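You operate a simulated robot arm through the tools that you are given. There is no shell and no other tool. Be economical: measure what you need, move in short steps, check, and stop when the job is done.

Carry out the task below with a simulated robot arm. There is one attempt and no reset: what you move stays moved.

## Task
Change the letter board from toy to joy and tilt it up again.
Fine: lay it flat to swap; the new tile is in the round table drawer, the old one goes there; shut the drawer; leave the board's button and dial. Where these are worked on the way, their far stop is far enough and under half their travel is too little: letter board, round table drawer.
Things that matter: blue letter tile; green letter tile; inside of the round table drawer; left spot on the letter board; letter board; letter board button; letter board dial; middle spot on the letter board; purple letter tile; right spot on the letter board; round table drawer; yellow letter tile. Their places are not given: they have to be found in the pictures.

Only the result counts: the job must be done as asked and must still hold three seconds after the hand-in. Knocking over, shifting, dropping, spilling or breaking anything else fails it.

## Robot
A 6-joint arm with a fingered hand, fixed in place. Base frame: the origin is at the foot of the arm, x ahead of it, y to its left, z up. Units: mm, rad, N and s.
With the tool pointing down near the work surface it reaches from about 220 to 480 mm from the base axis. Its first joint turns from -2.897 to 2.897 rad. Payload 2.3 kg.
Tool frame: the origin (TCP) lies between the finger pads and is the grasp point; the fingertips stand 22 mm ahead of it; z points along the fingers, y is the line along which they close. Largest opening 112 mm; the body of the gripper starts 60 mm behind the TCP. The gripper is a hand of 3 fingers: y runs from the thumb to the fingers, the wrist lies at [0, 0, -218] in the tool frame.
Orientation is told as [roll, pitch, yaw] about the base's x, y, z axes, in that order, counted from this pose: with the fingers straight down and closing along the base's y, the tool's x points along the base's -x, its y along +y and its z along -z.

## Interface
- The arm moves only by the tool move_arm. Its argument "moves" is a list of rows, each an object of numbers (a shift or turn left out is 0): "x", "y", "z": the shift along the tool's x, y, z in units of 40 mm (1.0 is 40 mm); "wx", "wy", "wz": the turn, a rotation vector about the tool's x, y, z in units of 5 degrees (1.0 is 5 degrees). In form: [{"x": .., "y": .., "z": .., "wx": .., "wy": .., "wz": ..}, ...]. A call has 1 to 10 rows; each row shifts and turns the commanded pose from where the row before left it, along the tool's axes as they then stand. A call with a number of a shift or a turn outside -1 to 1 is refused whole. Rows are played at 5 a second. More than 50 mm and 0.15 rad between two rows, and nothing of the call is played. Where a pose cannot be reached the arm comes as near as it can. A force on the tool above 70 N (or 10 N above the force at the start of the call, whichever is more), or a blocked arm, ends the call early, and 0.2 s more pass. In this call time passes only in rows, and 0.2 s behind the last. It gives the time, the measured TCP pose, the force on the tool (base axes), the opening and the grip force at its end, in the units of the frame above (readings bear some noise), with the torque about the TCP (base axes, N m) and any sound that the robot's microphone picked up, and new pictures: "show" is both (left out), scene, wrist or none.
- Cameras (640 x 400 px; columns grow to the right, rows downward): "scene" is fixed at [64.3, -657.9, 1278]; the picture's right is [0.88, -0.48, 0.00], its down [-0.24, -0.43, -0.87] and it looks along [0.42, 0.76, -0.49] (base axes); focal length 280 px, centre (320, 200). "wrist" rides on the gripper at [66, 3, -81] in the tool frame; the picture's right is [-0.05, 1.00, 0.00], its down [-0.77, -0.04, -0.64] and it looks along [-0.63, -0.03, 0.77] (tool axes); focal length 275 px, centre (320, 200).
- move_column(by): slides the trunk up (or, below 0, down) by that many mm; the arm rides with it, the base frame stays. It gives what a move gives, with no picture.
- move_fingers(finger1, finger2, thumb_bend): sets how far each is bent, from 0 (flat) to 100 (curled in); at 30 the hand is open as for a grip, at 70 the pads meet at the TCP. One left out holds its place. A second passes; each finger stops where it meets its share of the squeeze, and holds until it gets a number again. It is the only way to open and close the hand. It gives what a move gives, with no picture; readings hold the bend of each and the force on the fingers (four entries, about 0 where the hand has none), thumb and palm.
- pixel_to_xyz(camera, pixels): there is no depth. For up to 12 entries [column, row, z] of the newest picture of that camera ("zoom" is the newest enlarged one), the place [x, y] in the base frame at which the ray of that pixel passes the height z, good to about 2 mm, but the place of the scene camera against the robot may be out by one fixed shift of up to 25 mm in any direction. No time passes.
- zoom(camera, box): a new picture of the part [left, top, right, bottom] of that camera's present view, enlarged. No time passes.
- job_done(): hands the job in; it is judged then, once.

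Keep the steps short. Do not move on a guess: measure, check each grasp and each placing, and mend mistakes. In all there are 80 turns and 200 pictures (those below and enlarged ones count). Leave the gripper open and the arm clear of the work at the hand-in unless told otherwise, and finish with a single line.

The tools are called after "Request:" by a JSON object that holds its "api" and its "payload". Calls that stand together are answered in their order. move_arm: Moves the arm, as the interface text tells. Its arguments: {"type":"object","properties":{"moves":{"type":"array"},"show":{"type":"string","enum":["both","scene","wrist","none"]}},"required":["moves"]} The other tools are called the same way: move_column (by) slides the trunk up or down; move_fingers (finger1, finger2, thumb_bend) moves the fingers one by one; pixel_to_xyz (camera, pixels) gives the place at which the rays of pixels pass given heights; zoom (camera, box) takes an enlarged picture of a part of a camera's view; job_done () hands the job in.

At the start:

```text
time_s: 0.0
ee_pos: [348.3, 74.0, 1072.5]
tool_rot: [0.002, -0.002, -0.002]
contact_force: [0.4, 0.0, 0.1]
wrist_torque: [0.0, -0.01, 0.0]
width: 111.8
grip_force: 0.0
shape: jaw
bend: [30.0, 30.0, 30.0]
finger forces: [0.1, 0.1, 0.1, 0.0, 0.0, 0.0]
trunk travel left (down, up): [-331.0, 259.0]
```

scene: 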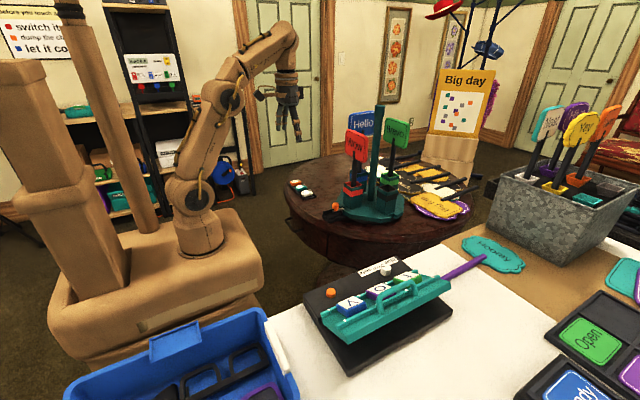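
wrist: 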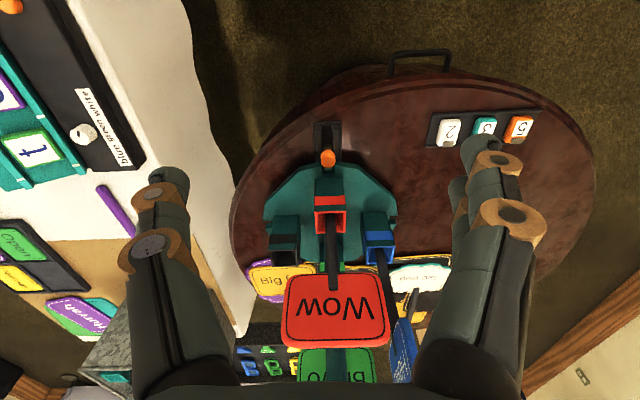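

I begin with enlarged views of the letter board (around 385,300) and the round table (around 370,200) to find the parts.

Request:
{"api": "zoom", "payload": {"camera": "scene", "box": [290, 230, 490, 380]}}

Request:
{"api": "zoom", "payload": {"camera": "scene", "box": [270, 140, 490, 280]}}

Request:
{"api": "zoom", "payload": {"camera": "wrist", "box": [0, 0, 200, 200]}}

Request:
{"api": "zoom", "payload": {"camera": "wrist", "box": [300, 20, 560, 180]}}

```text
2.67 times, centred on (390, 305) of scene
```

zoom: 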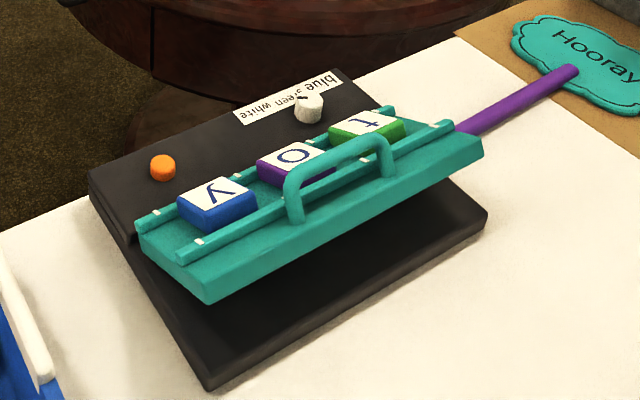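

```text
2.86 times, centred on (380, 210) of scene
```

zoom: 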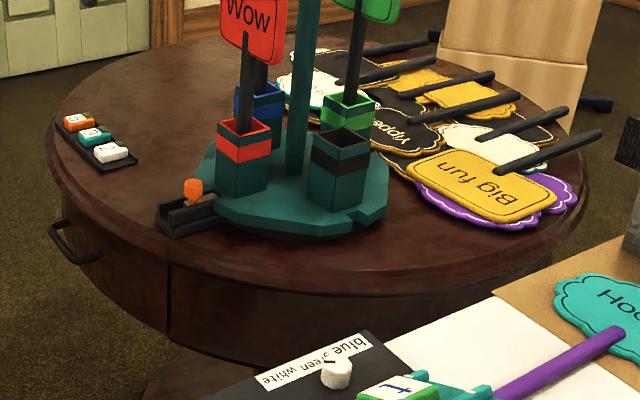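

```text
2.00 times, centred on (100, 100) of wrist
```

zoom: 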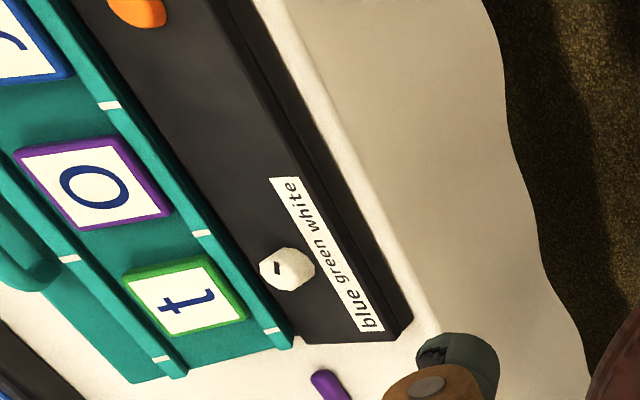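

```text
2.46 times, centred on (430, 100) of wrist
```

zoom: 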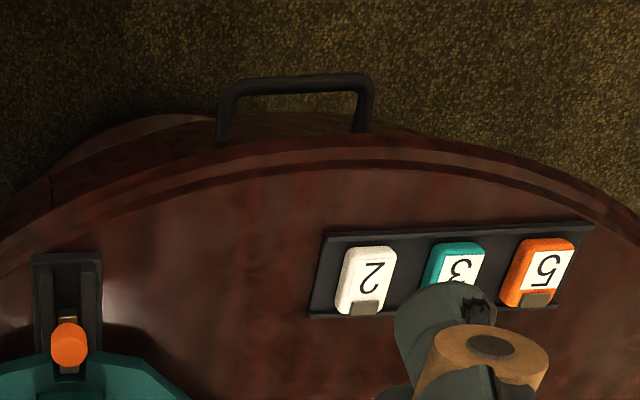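

I read: t (green) at the viewer's left, o purple, y blue; the drawer handle is on the robot side of the round table. Next I get rough places from wrist and scene pixels.

Request:
{"api": "pixel_to_xyz", "payload": {"camera": "wrist", "pixels": [[32, 150, 680], [5, 5, 640], [85, 134, 640], [125, 165, 610], [392, 60, 550], [450, 60, 550], [420, 60, 550], [448, 130, 620], [245, 180, 600], [600, 180, 600]]}}

Request:
{"api": "pixel_to_xyz", "payload": {"camera": "scene", "pixels": [[403, 280, 680], [378, 292, 680], [352, 306, 690], [330, 292, 650], [387, 270, 650], [319, 293, 630], [356, 370, 610], [442, 305, 630], [395, 255, 640], [294, 225, 550], [304, 230, 550], [284, 190, 620]]}}

```text
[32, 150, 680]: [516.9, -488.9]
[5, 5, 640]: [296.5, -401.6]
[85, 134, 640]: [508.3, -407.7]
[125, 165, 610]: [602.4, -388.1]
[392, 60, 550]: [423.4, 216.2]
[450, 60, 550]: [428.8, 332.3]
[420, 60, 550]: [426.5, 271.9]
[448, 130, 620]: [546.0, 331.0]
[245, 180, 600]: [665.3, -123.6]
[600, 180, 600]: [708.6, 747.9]
```

```text
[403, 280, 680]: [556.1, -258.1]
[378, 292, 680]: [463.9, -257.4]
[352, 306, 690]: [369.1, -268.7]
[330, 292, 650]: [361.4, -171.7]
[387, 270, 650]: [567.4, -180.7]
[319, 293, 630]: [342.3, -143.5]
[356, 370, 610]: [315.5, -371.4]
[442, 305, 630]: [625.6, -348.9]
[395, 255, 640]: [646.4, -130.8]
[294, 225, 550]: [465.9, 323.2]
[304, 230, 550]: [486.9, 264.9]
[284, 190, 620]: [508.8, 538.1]
```

From both cameras' rays the t tile lies near (455,-341,804) and the dial near z 775, so the board's table is higher than 610. I move over to look at the board from above.

Request:
{"api": "move_arm", "payload": {"moves": [{"y": -1, "x": 0.2}, {"y": -1, "x": 0.2}, {"y": -1, "x": 0.2}, {"y": -1, "x": 0.2}, {"y": -1, "x": 0.2}, {"y": -1, "x": 0.2}, {"y": -1, "x": 0.2}, {"y": -1, "x": 0.2}, {"y": -1, "x": 0.2}, {"y": -1, "x": 0.2}], "show": "both"}}

```text
time_s: 2.2
ee_pos: [276.4, -249.4, 980.1]
tool_rot: [0.0, -0.002, -0.004]
contact_force: [0.6, -0.4, 0.2]
wrist_torque: [-0.01, 0.01, -0.01]
width: 111.7
grip_force: 0.2
shape: jaw
bend: [30.0, 30.0, 30.0]
finger forces: [0.0, 0.0, 0.0, 0.1, 0.1, 0.0]
out of reach, approached as far as the arm can: row 6, 7, 8, 9, 10
trunk travel left (down, up): [-331.0, 259.0]
```

scene: 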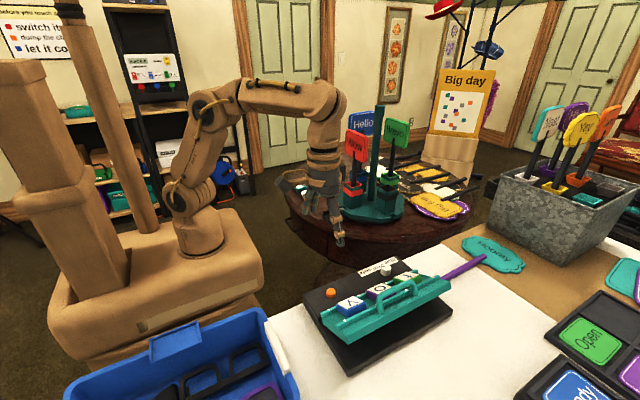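
wrist: 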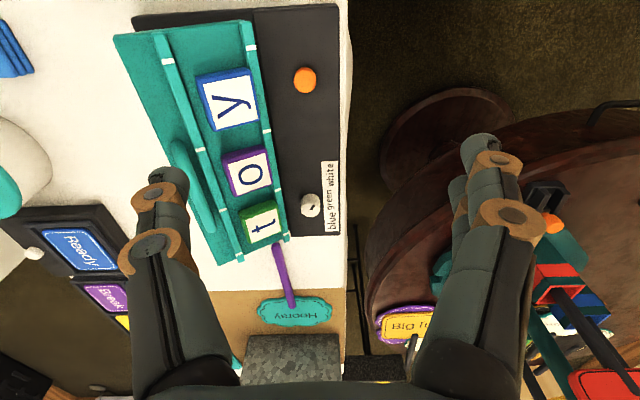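

The wrist view now shows the whole board. I measure tile, dial, corners from both cameras.

Request:
{"api": "pixel_to_xyz", "payload": {"camera": "wrist", "pixels": [[261, 225, 800], [247, 174, 800], [229, 99, 800], [311, 206, 780], [304, 80, 770], [337, 5, 740], [337, 235, 740], [205, 262, 800], [116, 36, 800], [172, 148, 840], [210, 228, 840], [288, 235, 780]]}}

Request:
{"api": "pixel_to_xyz", "payload": {"camera": "scene", "pixels": [[405, 277, 800], [380, 288, 800], [353, 303, 800], [386, 270, 780], [341, 282, 770], [319, 293, 740], [395, 257, 740], [441, 286, 800], [356, 320, 800], [382, 300, 840], [412, 285, 840], [431, 275, 780]]}}

Request:
{"api": "zoom", "payload": {"camera": "wrist", "box": [100, 0, 350, 280]}}

```text
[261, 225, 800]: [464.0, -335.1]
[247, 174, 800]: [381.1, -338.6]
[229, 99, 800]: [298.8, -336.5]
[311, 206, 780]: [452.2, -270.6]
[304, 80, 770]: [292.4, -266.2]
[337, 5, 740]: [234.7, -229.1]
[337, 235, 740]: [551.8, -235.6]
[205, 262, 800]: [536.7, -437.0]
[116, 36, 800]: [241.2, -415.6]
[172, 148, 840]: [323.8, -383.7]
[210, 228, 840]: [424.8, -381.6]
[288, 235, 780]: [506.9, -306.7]
```

```text
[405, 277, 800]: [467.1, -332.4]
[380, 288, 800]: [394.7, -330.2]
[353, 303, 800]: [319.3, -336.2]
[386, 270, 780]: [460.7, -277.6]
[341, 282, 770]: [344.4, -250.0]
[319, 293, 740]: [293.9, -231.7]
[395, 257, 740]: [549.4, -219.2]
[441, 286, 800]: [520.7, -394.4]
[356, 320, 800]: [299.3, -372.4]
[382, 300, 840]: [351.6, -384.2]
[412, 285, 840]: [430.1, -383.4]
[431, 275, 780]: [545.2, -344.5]
```

```text
1.43 times, centred on (225, 140) of wrist
```

zoom: 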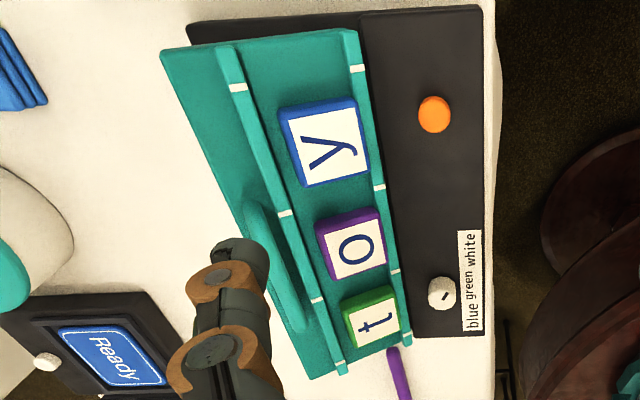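

Both cameras agree near z 800. I triangulate the board's corners and handle: free edge corners at scene (451,284),(347,342), wrist (214,264),(114,35).

Request:
{"api": "pixel_to_xyz", "payload": {"camera": "wrist", "pixels": [[214, 264, 800], [214, 264, 850], [114, 35, 800], [114, 35, 850], [244, 20, 760], [244, 20, 800], [340, 5, 740], [340, 5, 780], [337, 235, 740], [337, 235, 780]]}}

Request:
{"api": "pixel_to_xyz", "payload": {"camera": "scene", "pixels": [[451, 284, 800], [451, 284, 850], [347, 342, 800], [347, 342, 850], [321, 314, 760], [321, 314, 800], [303, 296, 740], [303, 296, 780], [398, 255, 740], [398, 255, 780]]}}

Request:
{"api": "zoom", "payload": {"camera": "scene", "box": [310, 255, 460, 350]}}

```text
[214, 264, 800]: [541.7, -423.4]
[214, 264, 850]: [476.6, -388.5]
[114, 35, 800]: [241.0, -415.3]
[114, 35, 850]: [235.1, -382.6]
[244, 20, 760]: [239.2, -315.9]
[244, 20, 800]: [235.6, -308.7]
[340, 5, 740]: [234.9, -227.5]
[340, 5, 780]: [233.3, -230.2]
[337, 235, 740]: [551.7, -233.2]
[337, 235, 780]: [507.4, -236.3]
```

```text
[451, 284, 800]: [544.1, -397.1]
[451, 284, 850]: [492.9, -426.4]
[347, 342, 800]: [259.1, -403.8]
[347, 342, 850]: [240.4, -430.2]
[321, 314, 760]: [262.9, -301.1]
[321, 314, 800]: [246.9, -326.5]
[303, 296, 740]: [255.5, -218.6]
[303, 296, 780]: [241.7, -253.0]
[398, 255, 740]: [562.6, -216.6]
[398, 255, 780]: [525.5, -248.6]
```

```text
4.21 times, centred on (385, 302) of scene
```

zoom: 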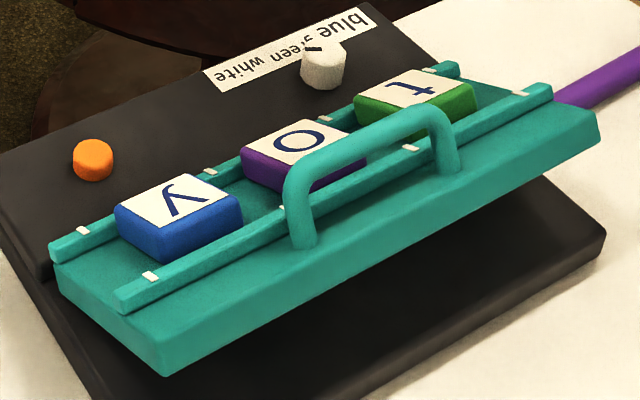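

Triangulated: board top from hinge edge (y≈-313, z≈778) to free edge (y≈-409, z≈815), x 238–515, tilt ≈21°; handle bar near (375,-384,840). The arm's reach is short there, so I raise the trunk by 120 and will lean the hand forward.

Request:
{"api": "move_column", "payload": {"by": 120}}

Request:
{"api": "move_arm", "payload": {"moves": [{"wy": -1}, {"wy": -1}, {"wy": -1}, {"wy": -1}], "show": "wrist"}}

```text
time_s: 3.7
ee_pos: [277.7, -248.5, 1099.7]
tool_rot: [-0.003, -0.001, -0.005]
contact_force: [-0.2, 0.4, -1.0]
wrist_torque: [0.01, 0.01, -0.04]
width: 111.9
grip_force: 0.0
shape: jaw
bend: [30.0, 30.0, 30.0]
finger forces: [0.1, 0.0, 0.1, 0.0, 0.0, 0.0]
trunk travel left (down, up): [-451.0, 139.0]
```

```text
time_s: 4.7
ee_pos: [296.5, -233.6, 1095.9]
tool_rot: [-0.005, -0.352, -0.008]
contact_force: [0.8, 0.0, -1.0]
wrist_torque: [0.0, 0.01, 0.01]
width: 112.0
grip_force: 0.0
shape: jaw
bend: [30.0, 30.0, 30.0]
finger forces: [0.0, 0.1, 0.1, 0.0, 0.0, 0.0]
out of reach, approached as far as the arm can: row 3, 4
trunk travel left (down, up): [-451.0, 139.0]
```

wrist: 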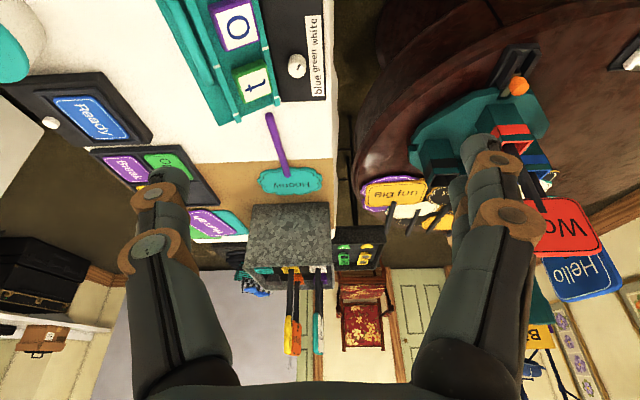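

Far reach is limited at this height, so I lower and shift toward the board's handle (staying ~100 mm above it).

Request:
{"api": "move_arm", "payload": {"moves": [{"x": 0.23, "y": -0.62, "z": 0.62}, {"x": 0.23, "y": -0.62, "z": 0.62}, {"x": 0.23, "y": -0.62, "z": 0.62}, {"x": 0.23, "y": -0.62, "z": 0.62}, {"x": 0.23, "y": -0.62, "z": 0.62}, {"x": 0.23, "y": -0.62, "z": 0.62}], "show": "wrist"}}

```text
time_s: 6.1
ee_pos: [362.6, -340.4, 940.5]
tool_rot: [-0.004, -0.345, -0.009]
contact_force: [-0.2, 0.2, 0.3]
wrist_torque: [-0.01, -0.01, -0.02]
width: 112.2
grip_force: 0.1
shape: jaw
bend: [30.0, 30.0, 30.0]
finger forces: [0.0, 0.0, 0.0, 0.1, 0.0, 0.0]
out of reach, approached as far as the arm can: row 1, 2, 3, 4, 5, 6
trunk travel left (down, up): [-451.0, 139.0]
```

wrist: 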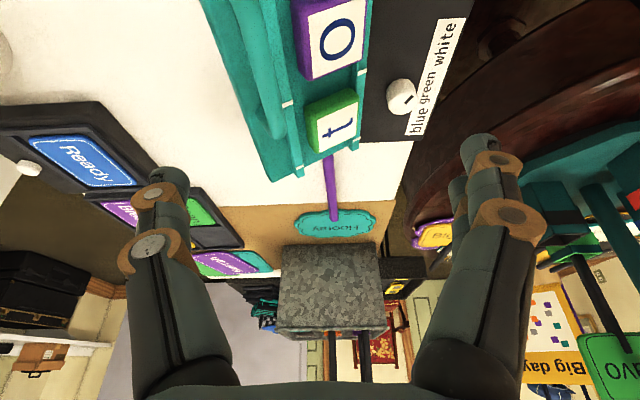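

The result doesn't match my command well, so I test with one small turn to learn where the commanded pose stands.

Request:
{"api": "move_arm", "payload": {"moves": [{"wy": -1}, {"wy": -1}, {"wy": -1}, {"wy": -1}], "show": "none"}}

```text
time_s: 7.1
ee_pos: [477.4, -342.7, 969.2]
tool_rot: [0.0, -0.698, -0.004]
contact_force: [0.1, -0.6, 0.0]
wrist_torque: [-0.02, 0.01, -0.02]
width: 111.8
grip_force: 0.1
shape: jaw
bend: [30.0, 30.0, 30.0]
finger forces: [0.0, 0.0, 0.0, 0.0, 0.0, 0.1]
out of reach, approached as far as the arm can: row 1, 2, 3, 4
trunk travel left (down, up): [-451.0, 139.0]
```

The hand came far forward; I pull back in -x by 120 mm to see whether the pose becomes fully reachable.

Request:
{"api": "move_arm", "payload": {"moves": [{"x": 0.575, "z": -0.48}, {"x": 0.575, "z": -0.48}, {"x": 0.575, "z": -0.48}, {"x": 0.575, "z": -0.48}], "show": "none"}}

```text
time_s: 8.1
ee_pos: [456.4, -358.9, 971.7]
tool_rot: [-0.003, -0.696, -0.011]
contact_force: [-0.4, -0.3, 0.8]
wrist_torque: [0.02, -0.03, 0.02]
width: 111.8
grip_force: 0.1
shape: jaw
bend: [30.0, 30.0, 30.0]
finger forces: [0.0, 0.0, 0.1, 0.0, 0.0, 0.0]
out of reach, approached as far as the arm can: row 1, 2, 3, 4
trunk travel left (down, up): [-451.0, 139.0]
```

I send two empty rows to see whether the arm drifts toward its commanded pose.

Request:
{"api": "move_arm", "payload": {"moves": [{"x": 0}, {"x": 0}, {"x": 0}], "show": "scene"}}

```text
time_s: 8.9
ee_pos: [455.9, -359.9, 972.5]
tool_rot: [-0.003, -0.696, -0.01]
contact_force: [0.4, 0.2, 0.2]
wrist_torque: [0.01, 0.0, -0.01]
width: 111.9
grip_force: 0.0
shape: jaw
bend: [30.0, 30.0, 30.0]
finger forces: [0.1, 0.0, 0.0, 0.0, 0.0, 0.1]
trunk travel left (down, up): [-451.0, 139.0]
```

scene: 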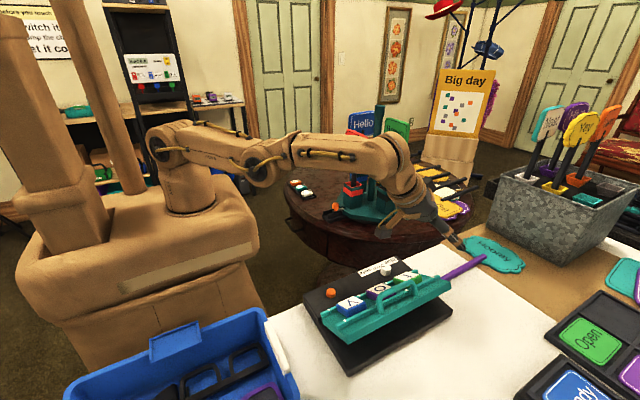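

The empty call showed no error: each call starts from the actual pose, and the arm is straight (near full stretch). I pull radially inward to bend the elbow.

Request:
{"api": "move_arm", "payload": {"moves": [{"x": 0.31, "y": 0.475, "z": -0.257}, {"x": 0.31, "y": 0.475, "z": -0.257}, {"x": 0.31, "y": 0.475, "z": -0.257}, {"x": 0.31, "y": 0.475, "z": -0.257}], "show": "none"}}

```text
time_s: 9.9
ee_pos: [458.1, -356.8, 979.7]
tool_rot: [-0.002, -0.698, -0.004]
contact_force: [0.4, -0.2, -0.3]
wrist_torque: [-0.04, 0.0, 0.04]
width: 112.1
grip_force: 0.1
shape: jaw
bend: [30.0, 30.0, 30.0]
finger forces: [0.0, 0.1, 0.0, 0.0, 0.0, 0.0]
out of reach, approached as far as the arm can: row 1, 2, 3, 4
trunk travel left (down, up): [-451.0, 139.0]
```

Still stuck. I try the reverse turn (less lean) together with moving up, which should leave the stretched pose.

Request:
{"api": "move_arm", "payload": {"moves": [{"wy": 1, "z": -0.4}, {"wy": 1, "z": -0.4}, {"wy": 1, "z": -0.4}, {"wy": 1, "z": -0.4}], "show": "none"}}

```text
time_s: 10.9
ee_pos: [407.9, -326.4, 1022.5]
tool_rot: [-0.003, -0.349, -0.003]
contact_force: [0.3, -1.0, 0.5]
wrist_torque: [-0.02, 0.01, 0.0]
width: 112.0
grip_force: 0.0
shape: jaw
bend: [30.0, 30.0, 30.0]
finger forces: [0.0, 0.0, 0.0, 0.0, 0.1, 0.1]
out of reach, approached as far as the arm can: row 2, 3, 4
trunk travel left (down, up): [-451.0, 139.0]
```

One row worked. Now inward and down from here.

Request:
{"api": "move_arm", "payload": {"moves": [{"x": 0.55, "y": 0.41, "z": 0.33}, {"x": 0.55, "y": 0.41, "z": 0.33}, {"x": 0.55, "y": 0.41, "z": 0.33}, {"x": 0.55, "y": 0.41, "z": 0.33}], "show": "scene"}}

```text
time_s: 11.9
ee_pos: [343.3, -259.9, 943.2]
tool_rot: [-0.003, -0.35, -0.005]
contact_force: [0.4, -0.1, 0.9]
wrist_torque: [-0.01, 0.0, 0.0]
width: 112.0
grip_force: 0.0
shape: jaw
bend: [30.0, 30.0, 30.0]
finger forces: [0.0, 0.1, 0.0, 0.0, 0.0, 0.0]
trunk travel left (down, up): [-451.0, 139.0]
```

scene: 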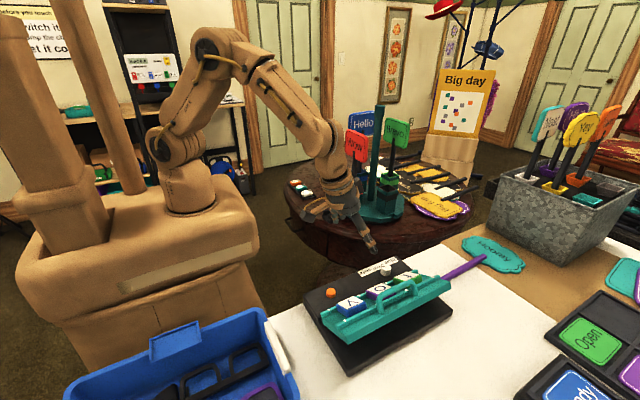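

Freed, and the motion was exact. Now lean 20° more, then move over near the handle (z≈910) and look.

Request:
{"api": "move_arm", "payload": {"moves": [{"wy": -1}, {"wy": -1}, {"wy": -1}, {"wy": -1}, {"y": -0.75, "x": 0.1, "z": 0.15}, {"y": -0.75, "x": 0.1, "z": 0.15}, {"y": -0.75, "x": 0.1, "z": 0.15}, {"y": -0.75, "x": 0.1, "z": 0.15}], "show": "both"}}

```text
time_s: 13.7
ee_pos: [464.2, -349.9, 994.6]
tool_rot: [0.002, -0.696, -0.007]
contact_force: [-0.2, -0.4, 0.6]
wrist_torque: [-0.03, 0.02, -0.01]
width: 111.8
grip_force: 0.0
shape: jaw
bend: [30.0, 30.0, 30.0]
finger forces: [0.1, 0.0, 0.1, 0.0, 0.0, 0.0]
out of reach, approached as far as the arm can: row 1, 2, 3, 4, 5, 6, 8
trunk travel left (down, up): [-451.0, 139.0]
```

scene: 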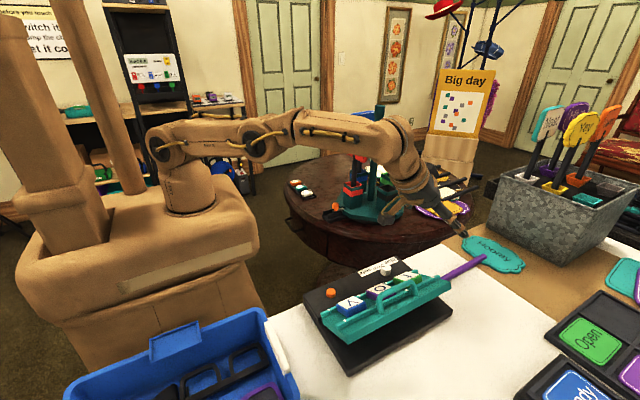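
wrist: 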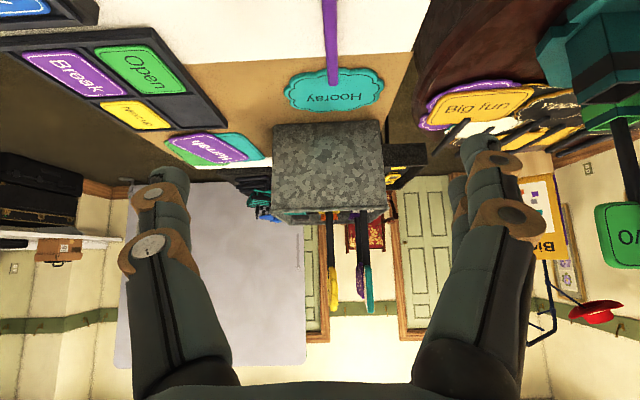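

The leaned poses seem to fail near wrist singularity (forearm in line with the hand). I straighten the hand while keeping the wrist inside reach, then I'll lower the trunk so the forearm stays flat while leaning.

Request:
{"api": "move_arm", "payload": {"moves": [{"wy": 1, "x": 0.5, "y": 0.2}, {"wy": 1, "x": 0.5, "y": 0.2}, {"wy": 1, "x": 0.5, "y": 0.2}, {"wy": 1, "x": 0.5, "y": 0.2}, {"wy": 1, "x": 0.5, "y": 0.2}, {"wy": 1, "x": 0.5, "y": 0.2}, {"wy": 1, "x": 0.5, "y": 0.2}, {"wy": 1, "x": 0.5, "y": 0.2}], "show": "none"}}

Request:
{"api": "move_column", "payload": {"by": -120}}

```text
time_s: 15.5
ee_pos: [322.5, -285.7, 932.6]
tool_rot: [-0.001, 0.001, -0.006]
contact_force: [1.1, -0.5, 0.2]
wrist_torque: [0.01, -0.01, -0.01]
width: 111.9
grip_force: 0.0
shape: jaw
bend: [30.0, 30.0, 30.0]
finger forces: [0.0, 0.0, 0.0, 0.0, 0.0, 0.1]
trunk travel left (down, up): [-451.0, 139.0]
```

```text
time_s: 17.0
ee_pos: [321.1, -282.6, 813.5]
tool_rot: [-0.008, -0.004, -0.003]
contact_force: [3.6, 6.0, 23.7]
wrist_torque: [-1.59, 0.01, 0.22]
width: 111.9
grip_force: 0.1
shape: jaw
bend: [30.0, 30.0, 26.0]
finger forces: [0.1, 0.0, 0.0, 0.1, 22.3, 0.0]
trunk travel left (down, up): [-331.0, 259.0]
```

The trunk went down too far: the thumb pushes on something (23 N). I lift straight up right away and look.

Request:
{"api": "move_arm", "payload": {"moves": [{"z": -0.5}, {"z": -0.5}, {"z": -1}, {"z": -1}], "show": "both"}}

Request:
{"api": "zoom", "payload": {"camera": "scene", "box": [290, 230, 490, 380]}}

```text
time_s: 18.0
ee_pos: [321.3, -285.2, 933.3]
tool_rot: [-0.001, -0.002, -0.007]
contact_force: [-0.5, -0.9, 0.1]
wrist_torque: [0.0, 0.0, 0.02]
width: 112.3
grip_force: 0.1
shape: jaw
bend: [30.0, 30.0, 30.0]
finger forces: [0.0, 0.1, 0.0, 0.1, 0.0, 0.0]
trunk travel left (down, up): [-331.0, 259.0]
```

scene: 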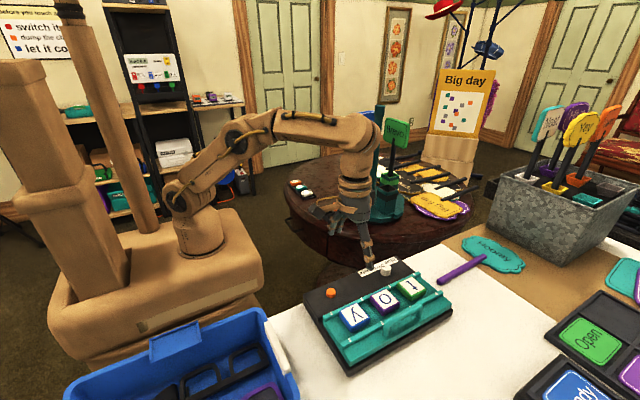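
wrist: 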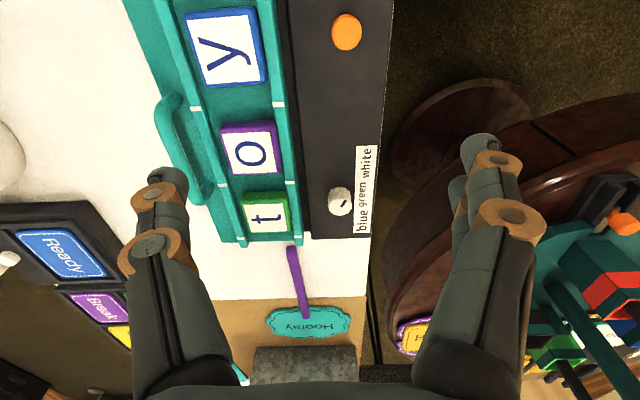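

```text
2.67 times, centred on (390, 305) of scene
```

zoom: 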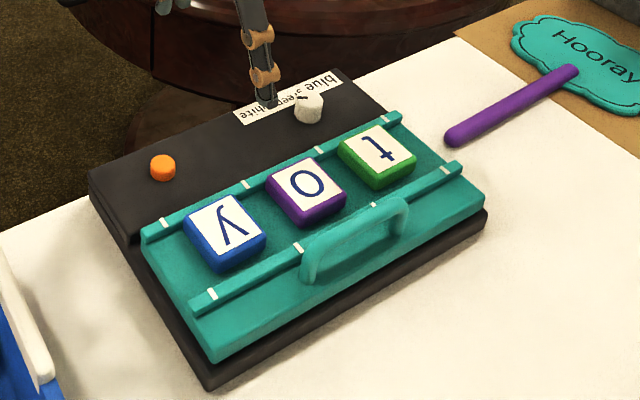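

By luck that push laid the board flat, and all tiles, button and dial look unmoved. I measure the flat tiles and handle in both views.

Request:
{"api": "pixel_to_xyz", "payload": {"camera": "wrist", "pixels": [[265, 217, 760], [265, 217, 790], [247, 150, 760], [247, 150, 790], [225, 48, 760], [225, 48, 790], [163, 105, 800], [201, 195, 800], [341, 200, 780], [341, 200, 760]]}}

Request:
{"api": "pixel_to_xyz", "payload": {"camera": "scene", "pixels": [[413.6, 285.5, 760], [413.6, 285.5, 790], [384, 301.5, 760], [384, 301.5, 790], [354, 317, 760], [354, 317, 790], [388, 329, 800], [421, 307, 800], [386, 270, 780], [386, 270, 760]]}}

Request:
{"api": "zoom", "payload": {"camera": "wrist", "box": [120, 0, 370, 260]}}

```text
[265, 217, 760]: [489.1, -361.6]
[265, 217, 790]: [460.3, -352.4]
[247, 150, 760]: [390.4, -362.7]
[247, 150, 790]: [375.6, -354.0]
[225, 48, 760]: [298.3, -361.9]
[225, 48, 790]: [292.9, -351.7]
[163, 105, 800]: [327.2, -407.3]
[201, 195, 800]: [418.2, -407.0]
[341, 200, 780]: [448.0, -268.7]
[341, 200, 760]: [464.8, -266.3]
```

```text
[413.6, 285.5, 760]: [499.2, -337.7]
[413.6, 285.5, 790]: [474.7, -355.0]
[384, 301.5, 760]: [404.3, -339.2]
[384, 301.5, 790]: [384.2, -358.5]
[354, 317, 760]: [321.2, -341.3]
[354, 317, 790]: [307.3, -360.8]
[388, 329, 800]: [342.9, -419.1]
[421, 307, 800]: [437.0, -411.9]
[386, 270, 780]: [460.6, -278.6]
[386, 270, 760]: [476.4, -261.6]
```

```text
1.54 times, centred on (245, 130) of wrist
```

zoom: 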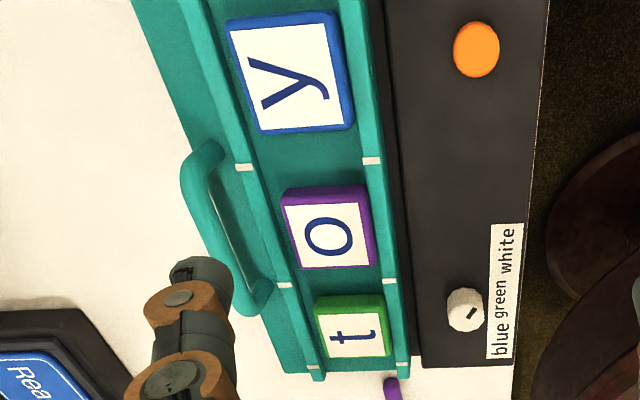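

Tiles flat: t ≈(463,-353), o ≈(377,-353), y ≈(293,-353), tops near z 787. I'll grip t along y with the hand leaned ~50° toward +x, which keeps the wrist in reach. I lean while moving forward, staying at z≈920.

Request:
{"api": "move_arm", "payload": {"moves": [{"x": -0.315, "y": -0.11, "z": 0.03, "wy": -1}, {"x": -0.31, "y": -0.11, "z": 0.06, "wy": -1}, {"x": -0.305, "y": -0.11, "z": 0.09, "wy": -1}, {"x": -0.295, "y": -0.11, "z": 0.11, "wy": -1}, {"x": -0.285, "y": -0.11, "z": 0.14, "wy": -1}, {"x": -0.27, "y": -0.11, "z": 0.16, "wy": -1}, {"x": -0.26, "y": -0.11, "z": 0.185, "wy": -1}, {"x": -0.24, "y": -0.11, "z": 0.21, "wy": -1}, {"x": -0.22, "y": -0.11, "z": 0.23, "wy": -1}, {"x": -0.2, "y": -0.11, "z": 0.245, "wy": -1}], "show": "wrist"}}

```text
time_s: 20.2
ee_pos: [499.8, -333.4, 938.8]
tool_rot: [0.0, -0.874, -0.004]
contact_force: [-0.6, -0.4, 1.2]
wrist_torque: [-0.04, 0.02, -0.04]
width: 112.1
grip_force: 0.0
shape: jaw
bend: [30.0, 30.0, 30.0]
finger forces: [0.1, 0.1, 0.0, 0.0, 0.0, 0.0]
out of reach, approached as far as the arm can: row 7, 8, 9, 10
trunk travel left (down, up): [-331.0, 259.0]
```

wrist: 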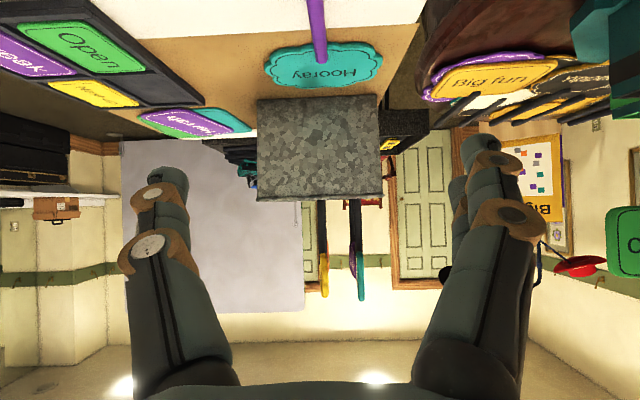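

Leaning toward +x stops beyond ~30°. I go back to vertical and will test leaning in the radial direction instead.

Request:
{"api": "move_arm", "payload": {"moves": [{"wy": 1, "x": 0.5, "y": 0.2}, {"wy": 1, "x": 0.5, "y": 0.2}, {"wy": 1, "x": 0.5, "y": 0.2}, {"wy": 1, "x": 0.5, "y": 0.2}, {"wy": 1, "x": 0.5, "y": 0.1}, {"wy": 1, "x": 0.5, "y": 0.1}, {"wy": 1, "x": 0.5, "y": 0.1}, {"wy": 1, "x": 0.5, "y": 0.1}, {"wy": 1, "x": 0.5, "y": 0.1}, {"wy": 1, "x": 0.5, "y": 0.1}], "show": "none"}}

Request:
{"api": "move_arm", "payload": {"moves": [{"wx": 1}, {"wx": 1}, {"wx": 1}, {"wx": 1}, {"wx": 1}, {"wx": 1}, {"wx": 1}, {"wx": 1}], "show": "scene"}}

```text
time_s: 22.4
ee_pos: [325.8, -275.9, 849.3]
tool_rot: [-0.001, 0.001, -0.006]
contact_force: [-0.6, 0.2, -0.3]
wrist_torque: [0.03, -0.02, 0.0]
width: 112.3
grip_force: 0.0
shape: jaw
bend: [30.0, 30.0, 30.0]
finger forces: [0.1, 0.0, 0.1, 0.0, 0.0, 0.2]
trunk travel left (down, up): [-331.0, 259.0]
```

```text
time_s: 24.2
ee_pos: [327.0, -277.7, 849.5]
tool_rot: [-0.703, -0.001, -0.004]
contact_force: [-0.1, 0.6, -0.1]
wrist_torque: [0.01, -0.03, 0.03]
width: 112.0
grip_force: 0.1
shape: jaw
bend: [30.0, 30.0, 30.0]
finger forces: [0.1, 0.0, 0.1, 0.0, 0.0, 0.1]
trunk travel left (down, up): [-331.0, 259.0]
```

scene: 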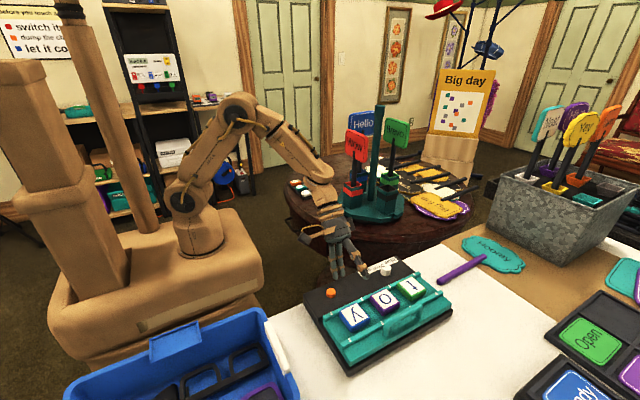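

Leaning toward -y works fully; only +x lean is blocked, which suggests the hand-roll joint is near its stop. I undo this lean and turn the hand about its axis to test the 180° turned grasp.

Request:
{"api": "move_arm", "payload": {"moves": [{"wx": -1}, {"wx": -1}, {"wx": -1}, {"wx": -1}, {"wx": -1}, {"wx": -1}, {"wx": -1}, {"wx": -1}, {"z": -0.8}], "show": "none"}}

Request:
{"api": "move_arm", "payload": {"moves": [{"wz": 1}, {"wz": 1}, {"wz": 1}, {"wz": 1}, {"wz": 1}, {"wz": 1}, {"wz": 1}, {"wz": 1}, {"wz": 1}, {"wz": 1}], "show": "none"}}

Request:
{"api": "move_arm", "payload": {"moves": [{"wz": 1}, {"wz": 1}, {"wz": 1}, {"wz": 1}, {"wz": 1}, {"wz": 1}, {"wz": 1}, {"wz": 1}, {"wz": 1}, {"wz": 1}], "show": "none"}}

Request:
{"api": "move_arm", "payload": {"moves": [{"wz": 1}, {"wz": 1}, {"wz": 1}, {"wz": 1}, {"wz": 1}, {"wz": 1}, {"wz": 1}, {"wz": 1}, {"wz": 1}, {"wz": 1}], "show": "none"}}

Request:
{"api": "move_arm", "payload": {"moves": [{"wz": 1}, {"wz": 1}, {"wz": 1}, {"wz": 1}, {"wz": 1}, {"wz": 1}], "show": "both"}}

```text
time_s: 26.2
ee_pos: [325.2, -276.0, 881.5]
tool_rot: [-0.003, -0.003, -0.006]
contact_force: [0.6, -0.4, 0.2]
wrist_torque: [-0.01, -0.01, 0.02]
width: 111.8
grip_force: 0.1
shape: jaw
bend: [30.0, 30.0, 30.0]
finger forces: [0.0, 0.0, 0.1, 0.1, 0.0, 0.0]
trunk travel left (down, up): [-331.0, 259.0]
```

```text
time_s: 28.4
ee_pos: [326.3, -276.6, 882.5]
tool_rot: [-0.001, -0.003, -0.879]
contact_force: [-0.3, 0.6, 0.1]
wrist_torque: [0.01, -0.05, 0.04]
width: 111.8
grip_force: 0.0
shape: jaw
bend: [30.0, 30.0, 30.0]
finger forces: [0.0, 0.0, 0.1, 0.0, 0.1, 0.0]
trunk travel left (down, up): [-331.0, 259.0]
```

```text
time_s: 30.6
ee_pos: [325.8, -277.7, 882.7]
tool_rot: [0.002, -0.002, -1.751]
contact_force: [-0.3, 0.1, -0.3]
wrist_torque: [-0.01, 0.0, -0.01]
width: 111.6
grip_force: 0.1
shape: jaw
bend: [30.0, 30.0, 30.0]
finger forces: [0.1, 0.0, 0.0, 0.0, 0.0, 0.0]
trunk travel left (down, up): [-331.0, 259.0]
```

```text
time_s: 32.8
ee_pos: [324.6, -278.2, 880.5]
tool_rot: [0.003, 0.0, -2.623]
contact_force: [-0.2, -0.1, 0.6]
wrist_torque: [0.02, -0.05, -0.02]
width: 112.1
grip_force: 0.1
shape: jaw
bend: [30.0, 30.0, 30.0]
finger forces: [0.1, 0.1, 0.0, 0.0, 0.0, 0.0]
trunk travel left (down, up): [-331.0, 259.0]
```

```text
time_s: 34.2
ee_pos: [325.7, -276.2, 880.4]
tool_rot: [0.001, 0.001, 3.135]
contact_force: [0.5, -0.4, -1.1]
wrist_torque: [0.0, -0.01, -0.01]
width: 112.3
grip_force: 0.1
shape: jaw
bend: [30.0, 30.0, 30.0]
finger forces: [0.0, 0.0, 0.0, 0.1, 0.0, 0.0]
trunk travel left (down, up): [-331.0, 259.0]
```

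scene: 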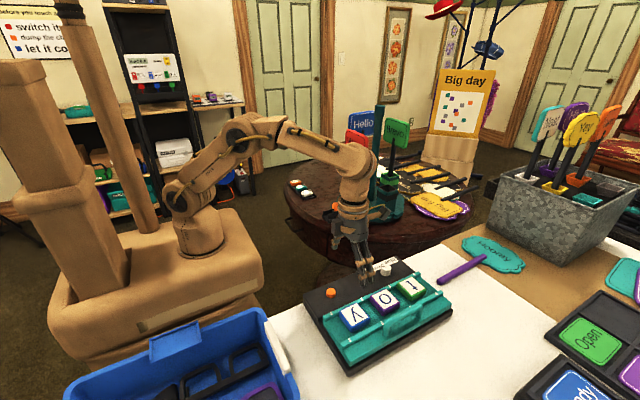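
wrist: 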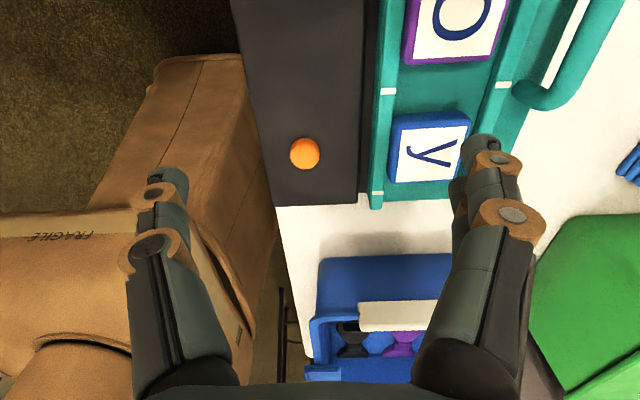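

Turned 180°. Now I try the 50° lean toward +x from this turned hand, moving forward at the same time.

Request:
{"api": "move_arm", "payload": {"moves": [{"x": 0.305, "y": 0.135, "z": -0.05, "wy": 1}, {"x": 0.31, "y": 0.135, "z": -0.02, "wy": 1}, {"x": 0.31, "y": 0.135, "z": 0, "wy": 1}, {"x": 0.31, "y": 0.135, "z": 0.03, "wy": 1}, {"x": 0.3, "y": 0.135, "z": 0.06, "wy": 1}, {"x": 0.3, "y": 0.135, "z": 0.08, "wy": 1}, {"x": 0.29, "y": 0.135, "z": 0.11, "wy": 1}, {"x": 0.28, "y": 0.135, "z": 0.135, "wy": 1}, {"x": 0.265, "y": 0.135, "z": 0.16, "wy": 1}, {"x": 0.25, "y": 0.135, "z": 0.18, "wy": 1}], "show": "both"}}

```text
time_s: 36.4
ee_pos: [446.7, -333.2, 901.2]
tool_rot: [0.006, 0.875, 3.139]
contact_force: [0.8, -0.1, 0.1]
wrist_torque: [0.02, 0.01, 0.01]
width: 112.1
grip_force: 0.0
shape: jaw
bend: [30.0, 30.0, 30.0]
finger forces: [0.0, 0.1, 0.0, 0.0, 0.1, 0.1]
trunk travel left (down, up): [-331.0, 259.0]
```

scene: 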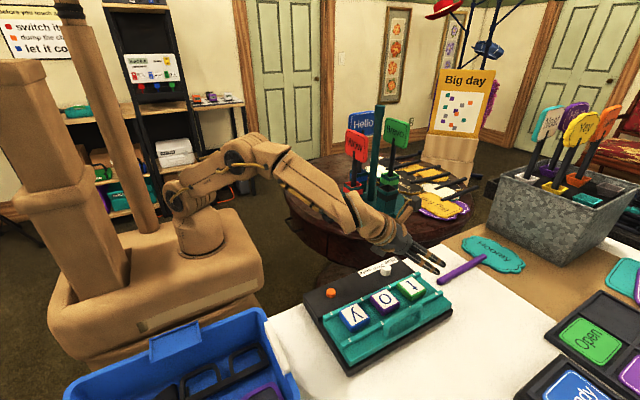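
wrist: 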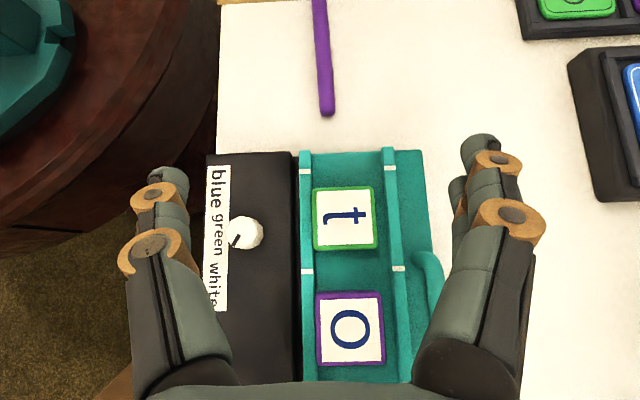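

That worked exactly. The wrist camera now looks nearly straight down on the board. I measure t (345,217), o (350,329), rails and handle, then zoom.

Request:
{"api": "pixel_to_xyz", "payload": {"camera": "wrist", "pixels": [[345, 217, 787], [345, 217, 770], [350, 329, 787], [314, 188, 787], [375, 188, 787], [316, 250, 787], [377, 247, 787], [303, 171, 770], [392, 167, 770], [305, 271, 770], [400, 268, 770], [430, 260, 800]]}}

Request:
{"api": "zoom", "payload": {"camera": "wrist", "box": [280, 130, 460, 380]}}

```text
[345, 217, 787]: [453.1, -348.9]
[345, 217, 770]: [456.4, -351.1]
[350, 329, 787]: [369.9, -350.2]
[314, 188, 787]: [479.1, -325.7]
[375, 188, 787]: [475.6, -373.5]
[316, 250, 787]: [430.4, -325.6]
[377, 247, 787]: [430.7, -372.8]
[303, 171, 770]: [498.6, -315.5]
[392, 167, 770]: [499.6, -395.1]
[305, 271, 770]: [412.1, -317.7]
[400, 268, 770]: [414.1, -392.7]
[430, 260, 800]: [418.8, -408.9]
```

```text
1.60 times, centred on (370, 255) of wrist
```

zoom: 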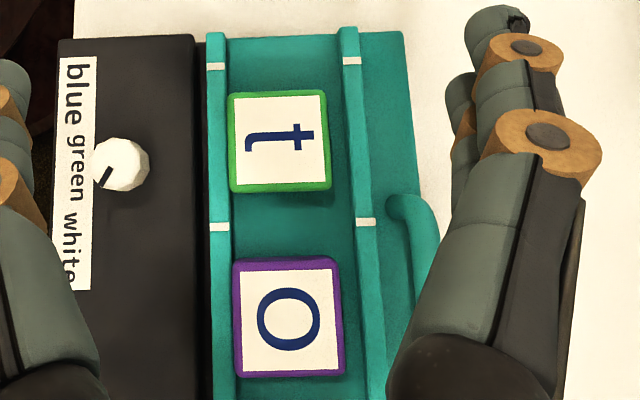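

Tile t is 47 mm wide, centred near (452,-348), against the hinge-side rail; the handle's leg is near y -405, so I pre-close the hand to about 65 mm and descend 50 mm over the tile to measure again.

Request:
{"api": "move_fingers", "payload": {"finger1": 47, "finger2": 47, "thumb_bend": 47}}

Request:
{"api": "move_arm", "payload": {"moves": [{"x": -0.45, "y": 0.19, "z": 0.43}, {"x": -0.45, "y": 0.19, "z": 0.43}], "show": "both"}}

Request:
{"api": "zoom", "payload": {"camera": "scene", "box": [320, 200, 480, 350]}}

```text
time_s: 37.4
ee_pos: [446.7, -334.2, 902.0]
tool_rot: [0.003, 0.875, 3.138]
contact_force: [-0.1, -0.7, 0.1]
wrist_torque: [-0.04, 0.03, -0.02]
width: 64.6
grip_force: 0.1
shape: fingers
bend: [47.0, 47.0, 47.0]
finger forces: [0.0, 0.0, 0.1, 0.0, 0.0, 0.0]
trunk travel left (down, up): [-331.0, 259.0]
```

```text
time_s: 38.0
ee_pos: [451.0, -348.1, 852.7]
tool_rot: [0.004, 0.873, 3.141]
contact_force: [-0.2, 0.5, -0.3]
wrist_torque: [0.02, -0.02, 0.02]
width: 64.3
grip_force: 0.1
shape: fingers
bend: [47.0, 47.0, 47.0]
finger forces: [0.0, 0.0, 0.1, 0.1, 0.1, 0.0]
trunk travel left (down, up): [-331.0, 259.0]
```

scene: 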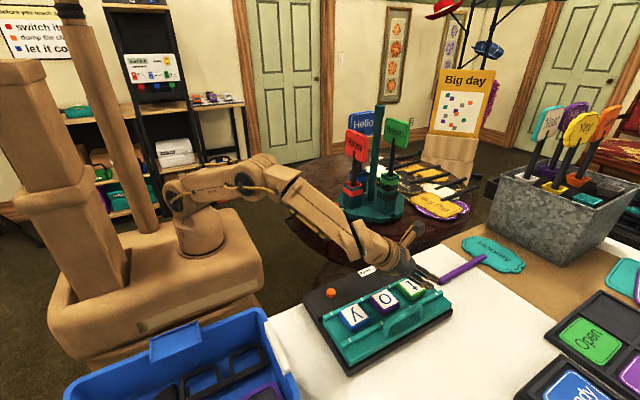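
wrist: 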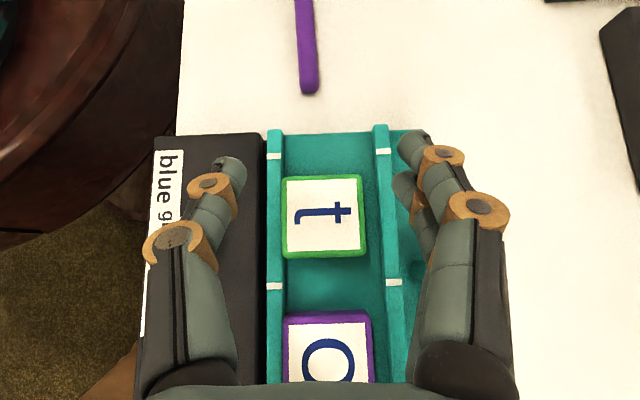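

```text
2.67 times, centred on (400, 275) of scene
```

zoom: 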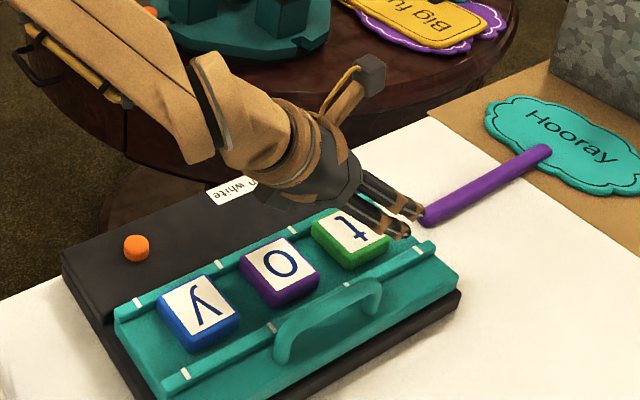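

Hand is aligned over t. I measure the tile's edges from this closer view.

Request:
{"api": "pixel_to_xyz", "payload": {"camera": "wrist", "pixels": [[324, 217, 780], [324, 217, 800], [282, 177, 795], [363, 174, 795], [286, 258, 790], [366, 258, 790], [274, 156, 780], [274, 286, 780], [382, 151, 780], [392, 283, 780]]}}

Request:
{"api": "zoom", "payload": {"camera": "wrist", "box": [180, 120, 480, 300]}}

```text
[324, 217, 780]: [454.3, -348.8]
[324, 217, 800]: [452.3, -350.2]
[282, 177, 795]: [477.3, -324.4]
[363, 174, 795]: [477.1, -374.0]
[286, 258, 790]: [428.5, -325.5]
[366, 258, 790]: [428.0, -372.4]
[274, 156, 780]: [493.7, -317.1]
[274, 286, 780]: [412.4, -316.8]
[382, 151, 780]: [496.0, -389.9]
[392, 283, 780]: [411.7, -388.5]
```

```text
2.13 times, centred on (330, 210) of wrist
```

zoom: 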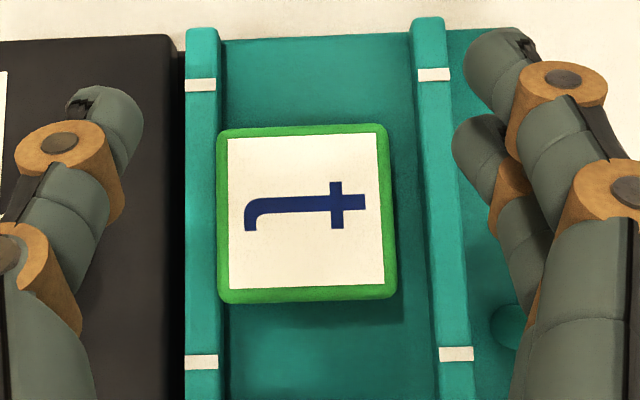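

Tile centre (453,-349). I descend 42 mm to z≈810 and check force and view.

Request:
{"api": "move_arm", "payload": {"moves": [{"x": -0.4, "z": 0.34}, {"x": -0.4, "z": 0.34}], "show": "both"}}

Request:
{"api": "zoom", "payload": {"camera": "scene", "box": [350, 220, 450, 320]}}

```text
time_s: 38.6
ee_pos: [452.2, -345.2, 817.5]
tool_rot: [0.02, 0.886, -3.128]
contact_force: [5.6, 1.4, 37.4]
wrist_torque: [-1.7, -0.59, 0.3]
width: 64.0
grip_force: 19.1
shape: fingers
bend: [47.0, 48.0, 47.0]
finger forces: [0.0, 38.1, 0.0, 0.0, 0.1, 0.1]
trunk travel left (down, up): [-331.0, 259.0]
```

scene: 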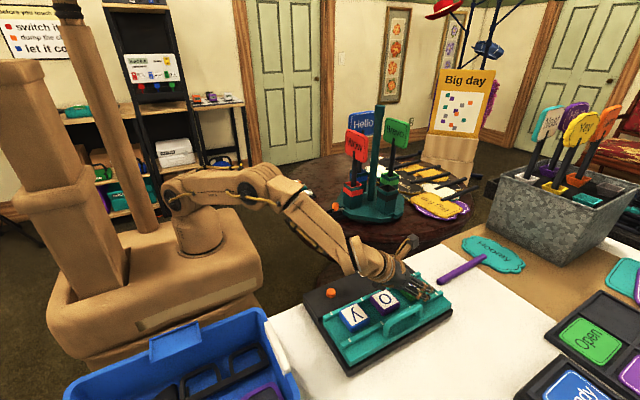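
wrist: 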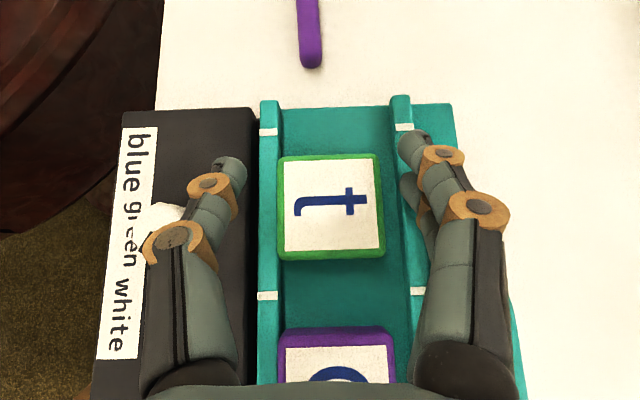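

```text
4.00 times, centred on (400, 270) of scene
```

zoom: 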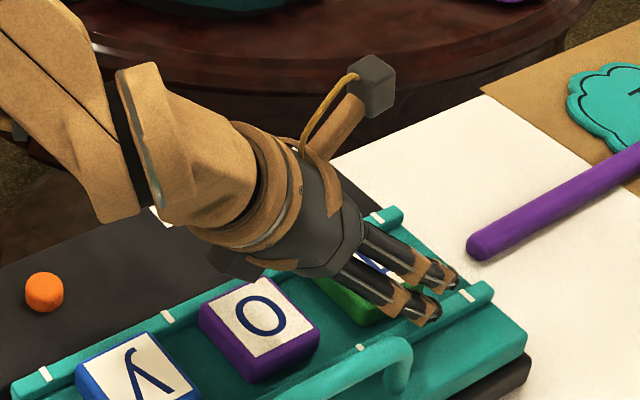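

Finger2 (the lower one) landed on the upper rail (38 N). I lift 15 mm, narrow the hand to ~58 mm and shift so finger2 goes inside the rail gap beside the tile.

Request:
{"api": "move_arm", "payload": {"moves": [{"x": 0.29, "z": -0.24}], "show": "none"}}

Request:
{"api": "move_fingers", "payload": {"finger1": 49.5, "finger2": 49.5, "thumb_bend": 49.5}}

Request:
{"api": "zoom", "payload": {"camera": "wrist", "box": [180, 90, 480, 290]}}

```text
time_s: 39.0
ee_pos: [450.3, -346.6, 823.4]
tool_rot: [-0.001, 0.872, 3.134]
contact_force: [-0.1, 0.1, 0.4]
wrist_torque: [0.0, 0.02, 0.0]
width: 64.0
grip_force: 0.1
shape: fingers
bend: [47.0, 47.0, 47.0]
finger forces: [0.0, 0.1, 0.0, 0.1, 0.1, 0.0]
trunk travel left (down, up): [-331.0, 259.0]
```

```text
time_s: 40.0
ee_pos: [452.1, -347.8, 823.9]
tool_rot: [0.004, 0.875, 3.138]
contact_force: [-0.1, -0.2, -0.4]
wrist_torque: [0.03, -0.04, 0.0]
width: 58.5
grip_force: 0.0
shape: fingers
bend: [49.0, 49.0, 49.0]
finger forces: [0.0, 0.1, 0.0, 0.1, 0.1, 0.1]
trunk travel left (down, up): [-331.0, 259.0]
```

```text
2.00 times, centred on (330, 190) of wrist
```

zoom: 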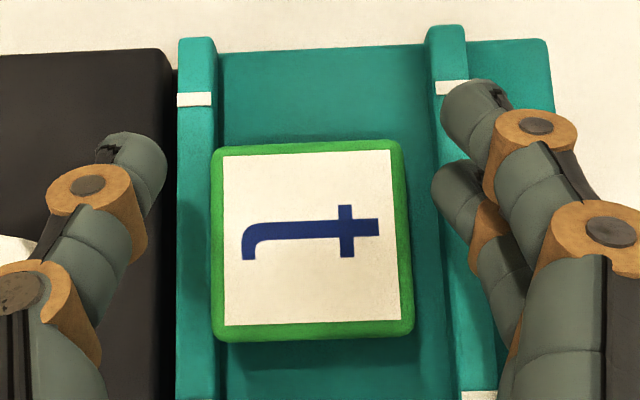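

Finger2's inner face is ~5 mm off the tile's edge and overlaps the rail. I shift 4 mm toward +y, then descend 13 mm.

Request:
{"api": "move_arm", "payload": {"moves": [{"y": -0.1}, {"x": -0.13, "z": 0.1}, {"x": -0.12, "z": 0.1}], "show": "wrist"}}

```text
time_s: 40.8
ee_pos: [449.4, -342.1, 815.4]
tool_rot: [0.01, 0.881, -3.137]
contact_force: [4.1, 2.0, 16.8]
wrist_torque: [-0.6, -0.23, 0.16]
width: 58.5
grip_force: 10.6
shape: fingers
bend: [49.0, 51.0, 49.0]
finger forces: [0.0, 21.8, 0.0, 0.1, 0.0, 0.1]
trunk travel left (down, up): [-331.0, 259.0]
```

wrist: 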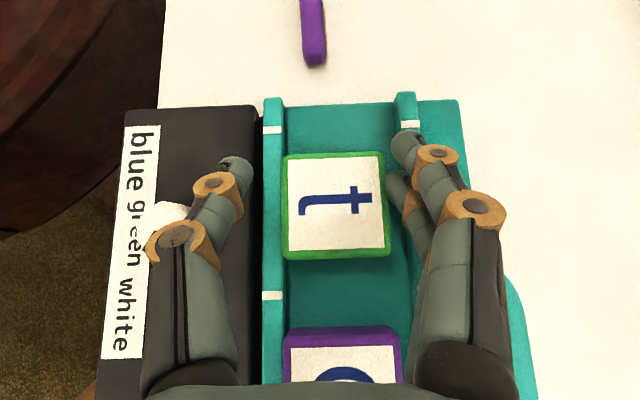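

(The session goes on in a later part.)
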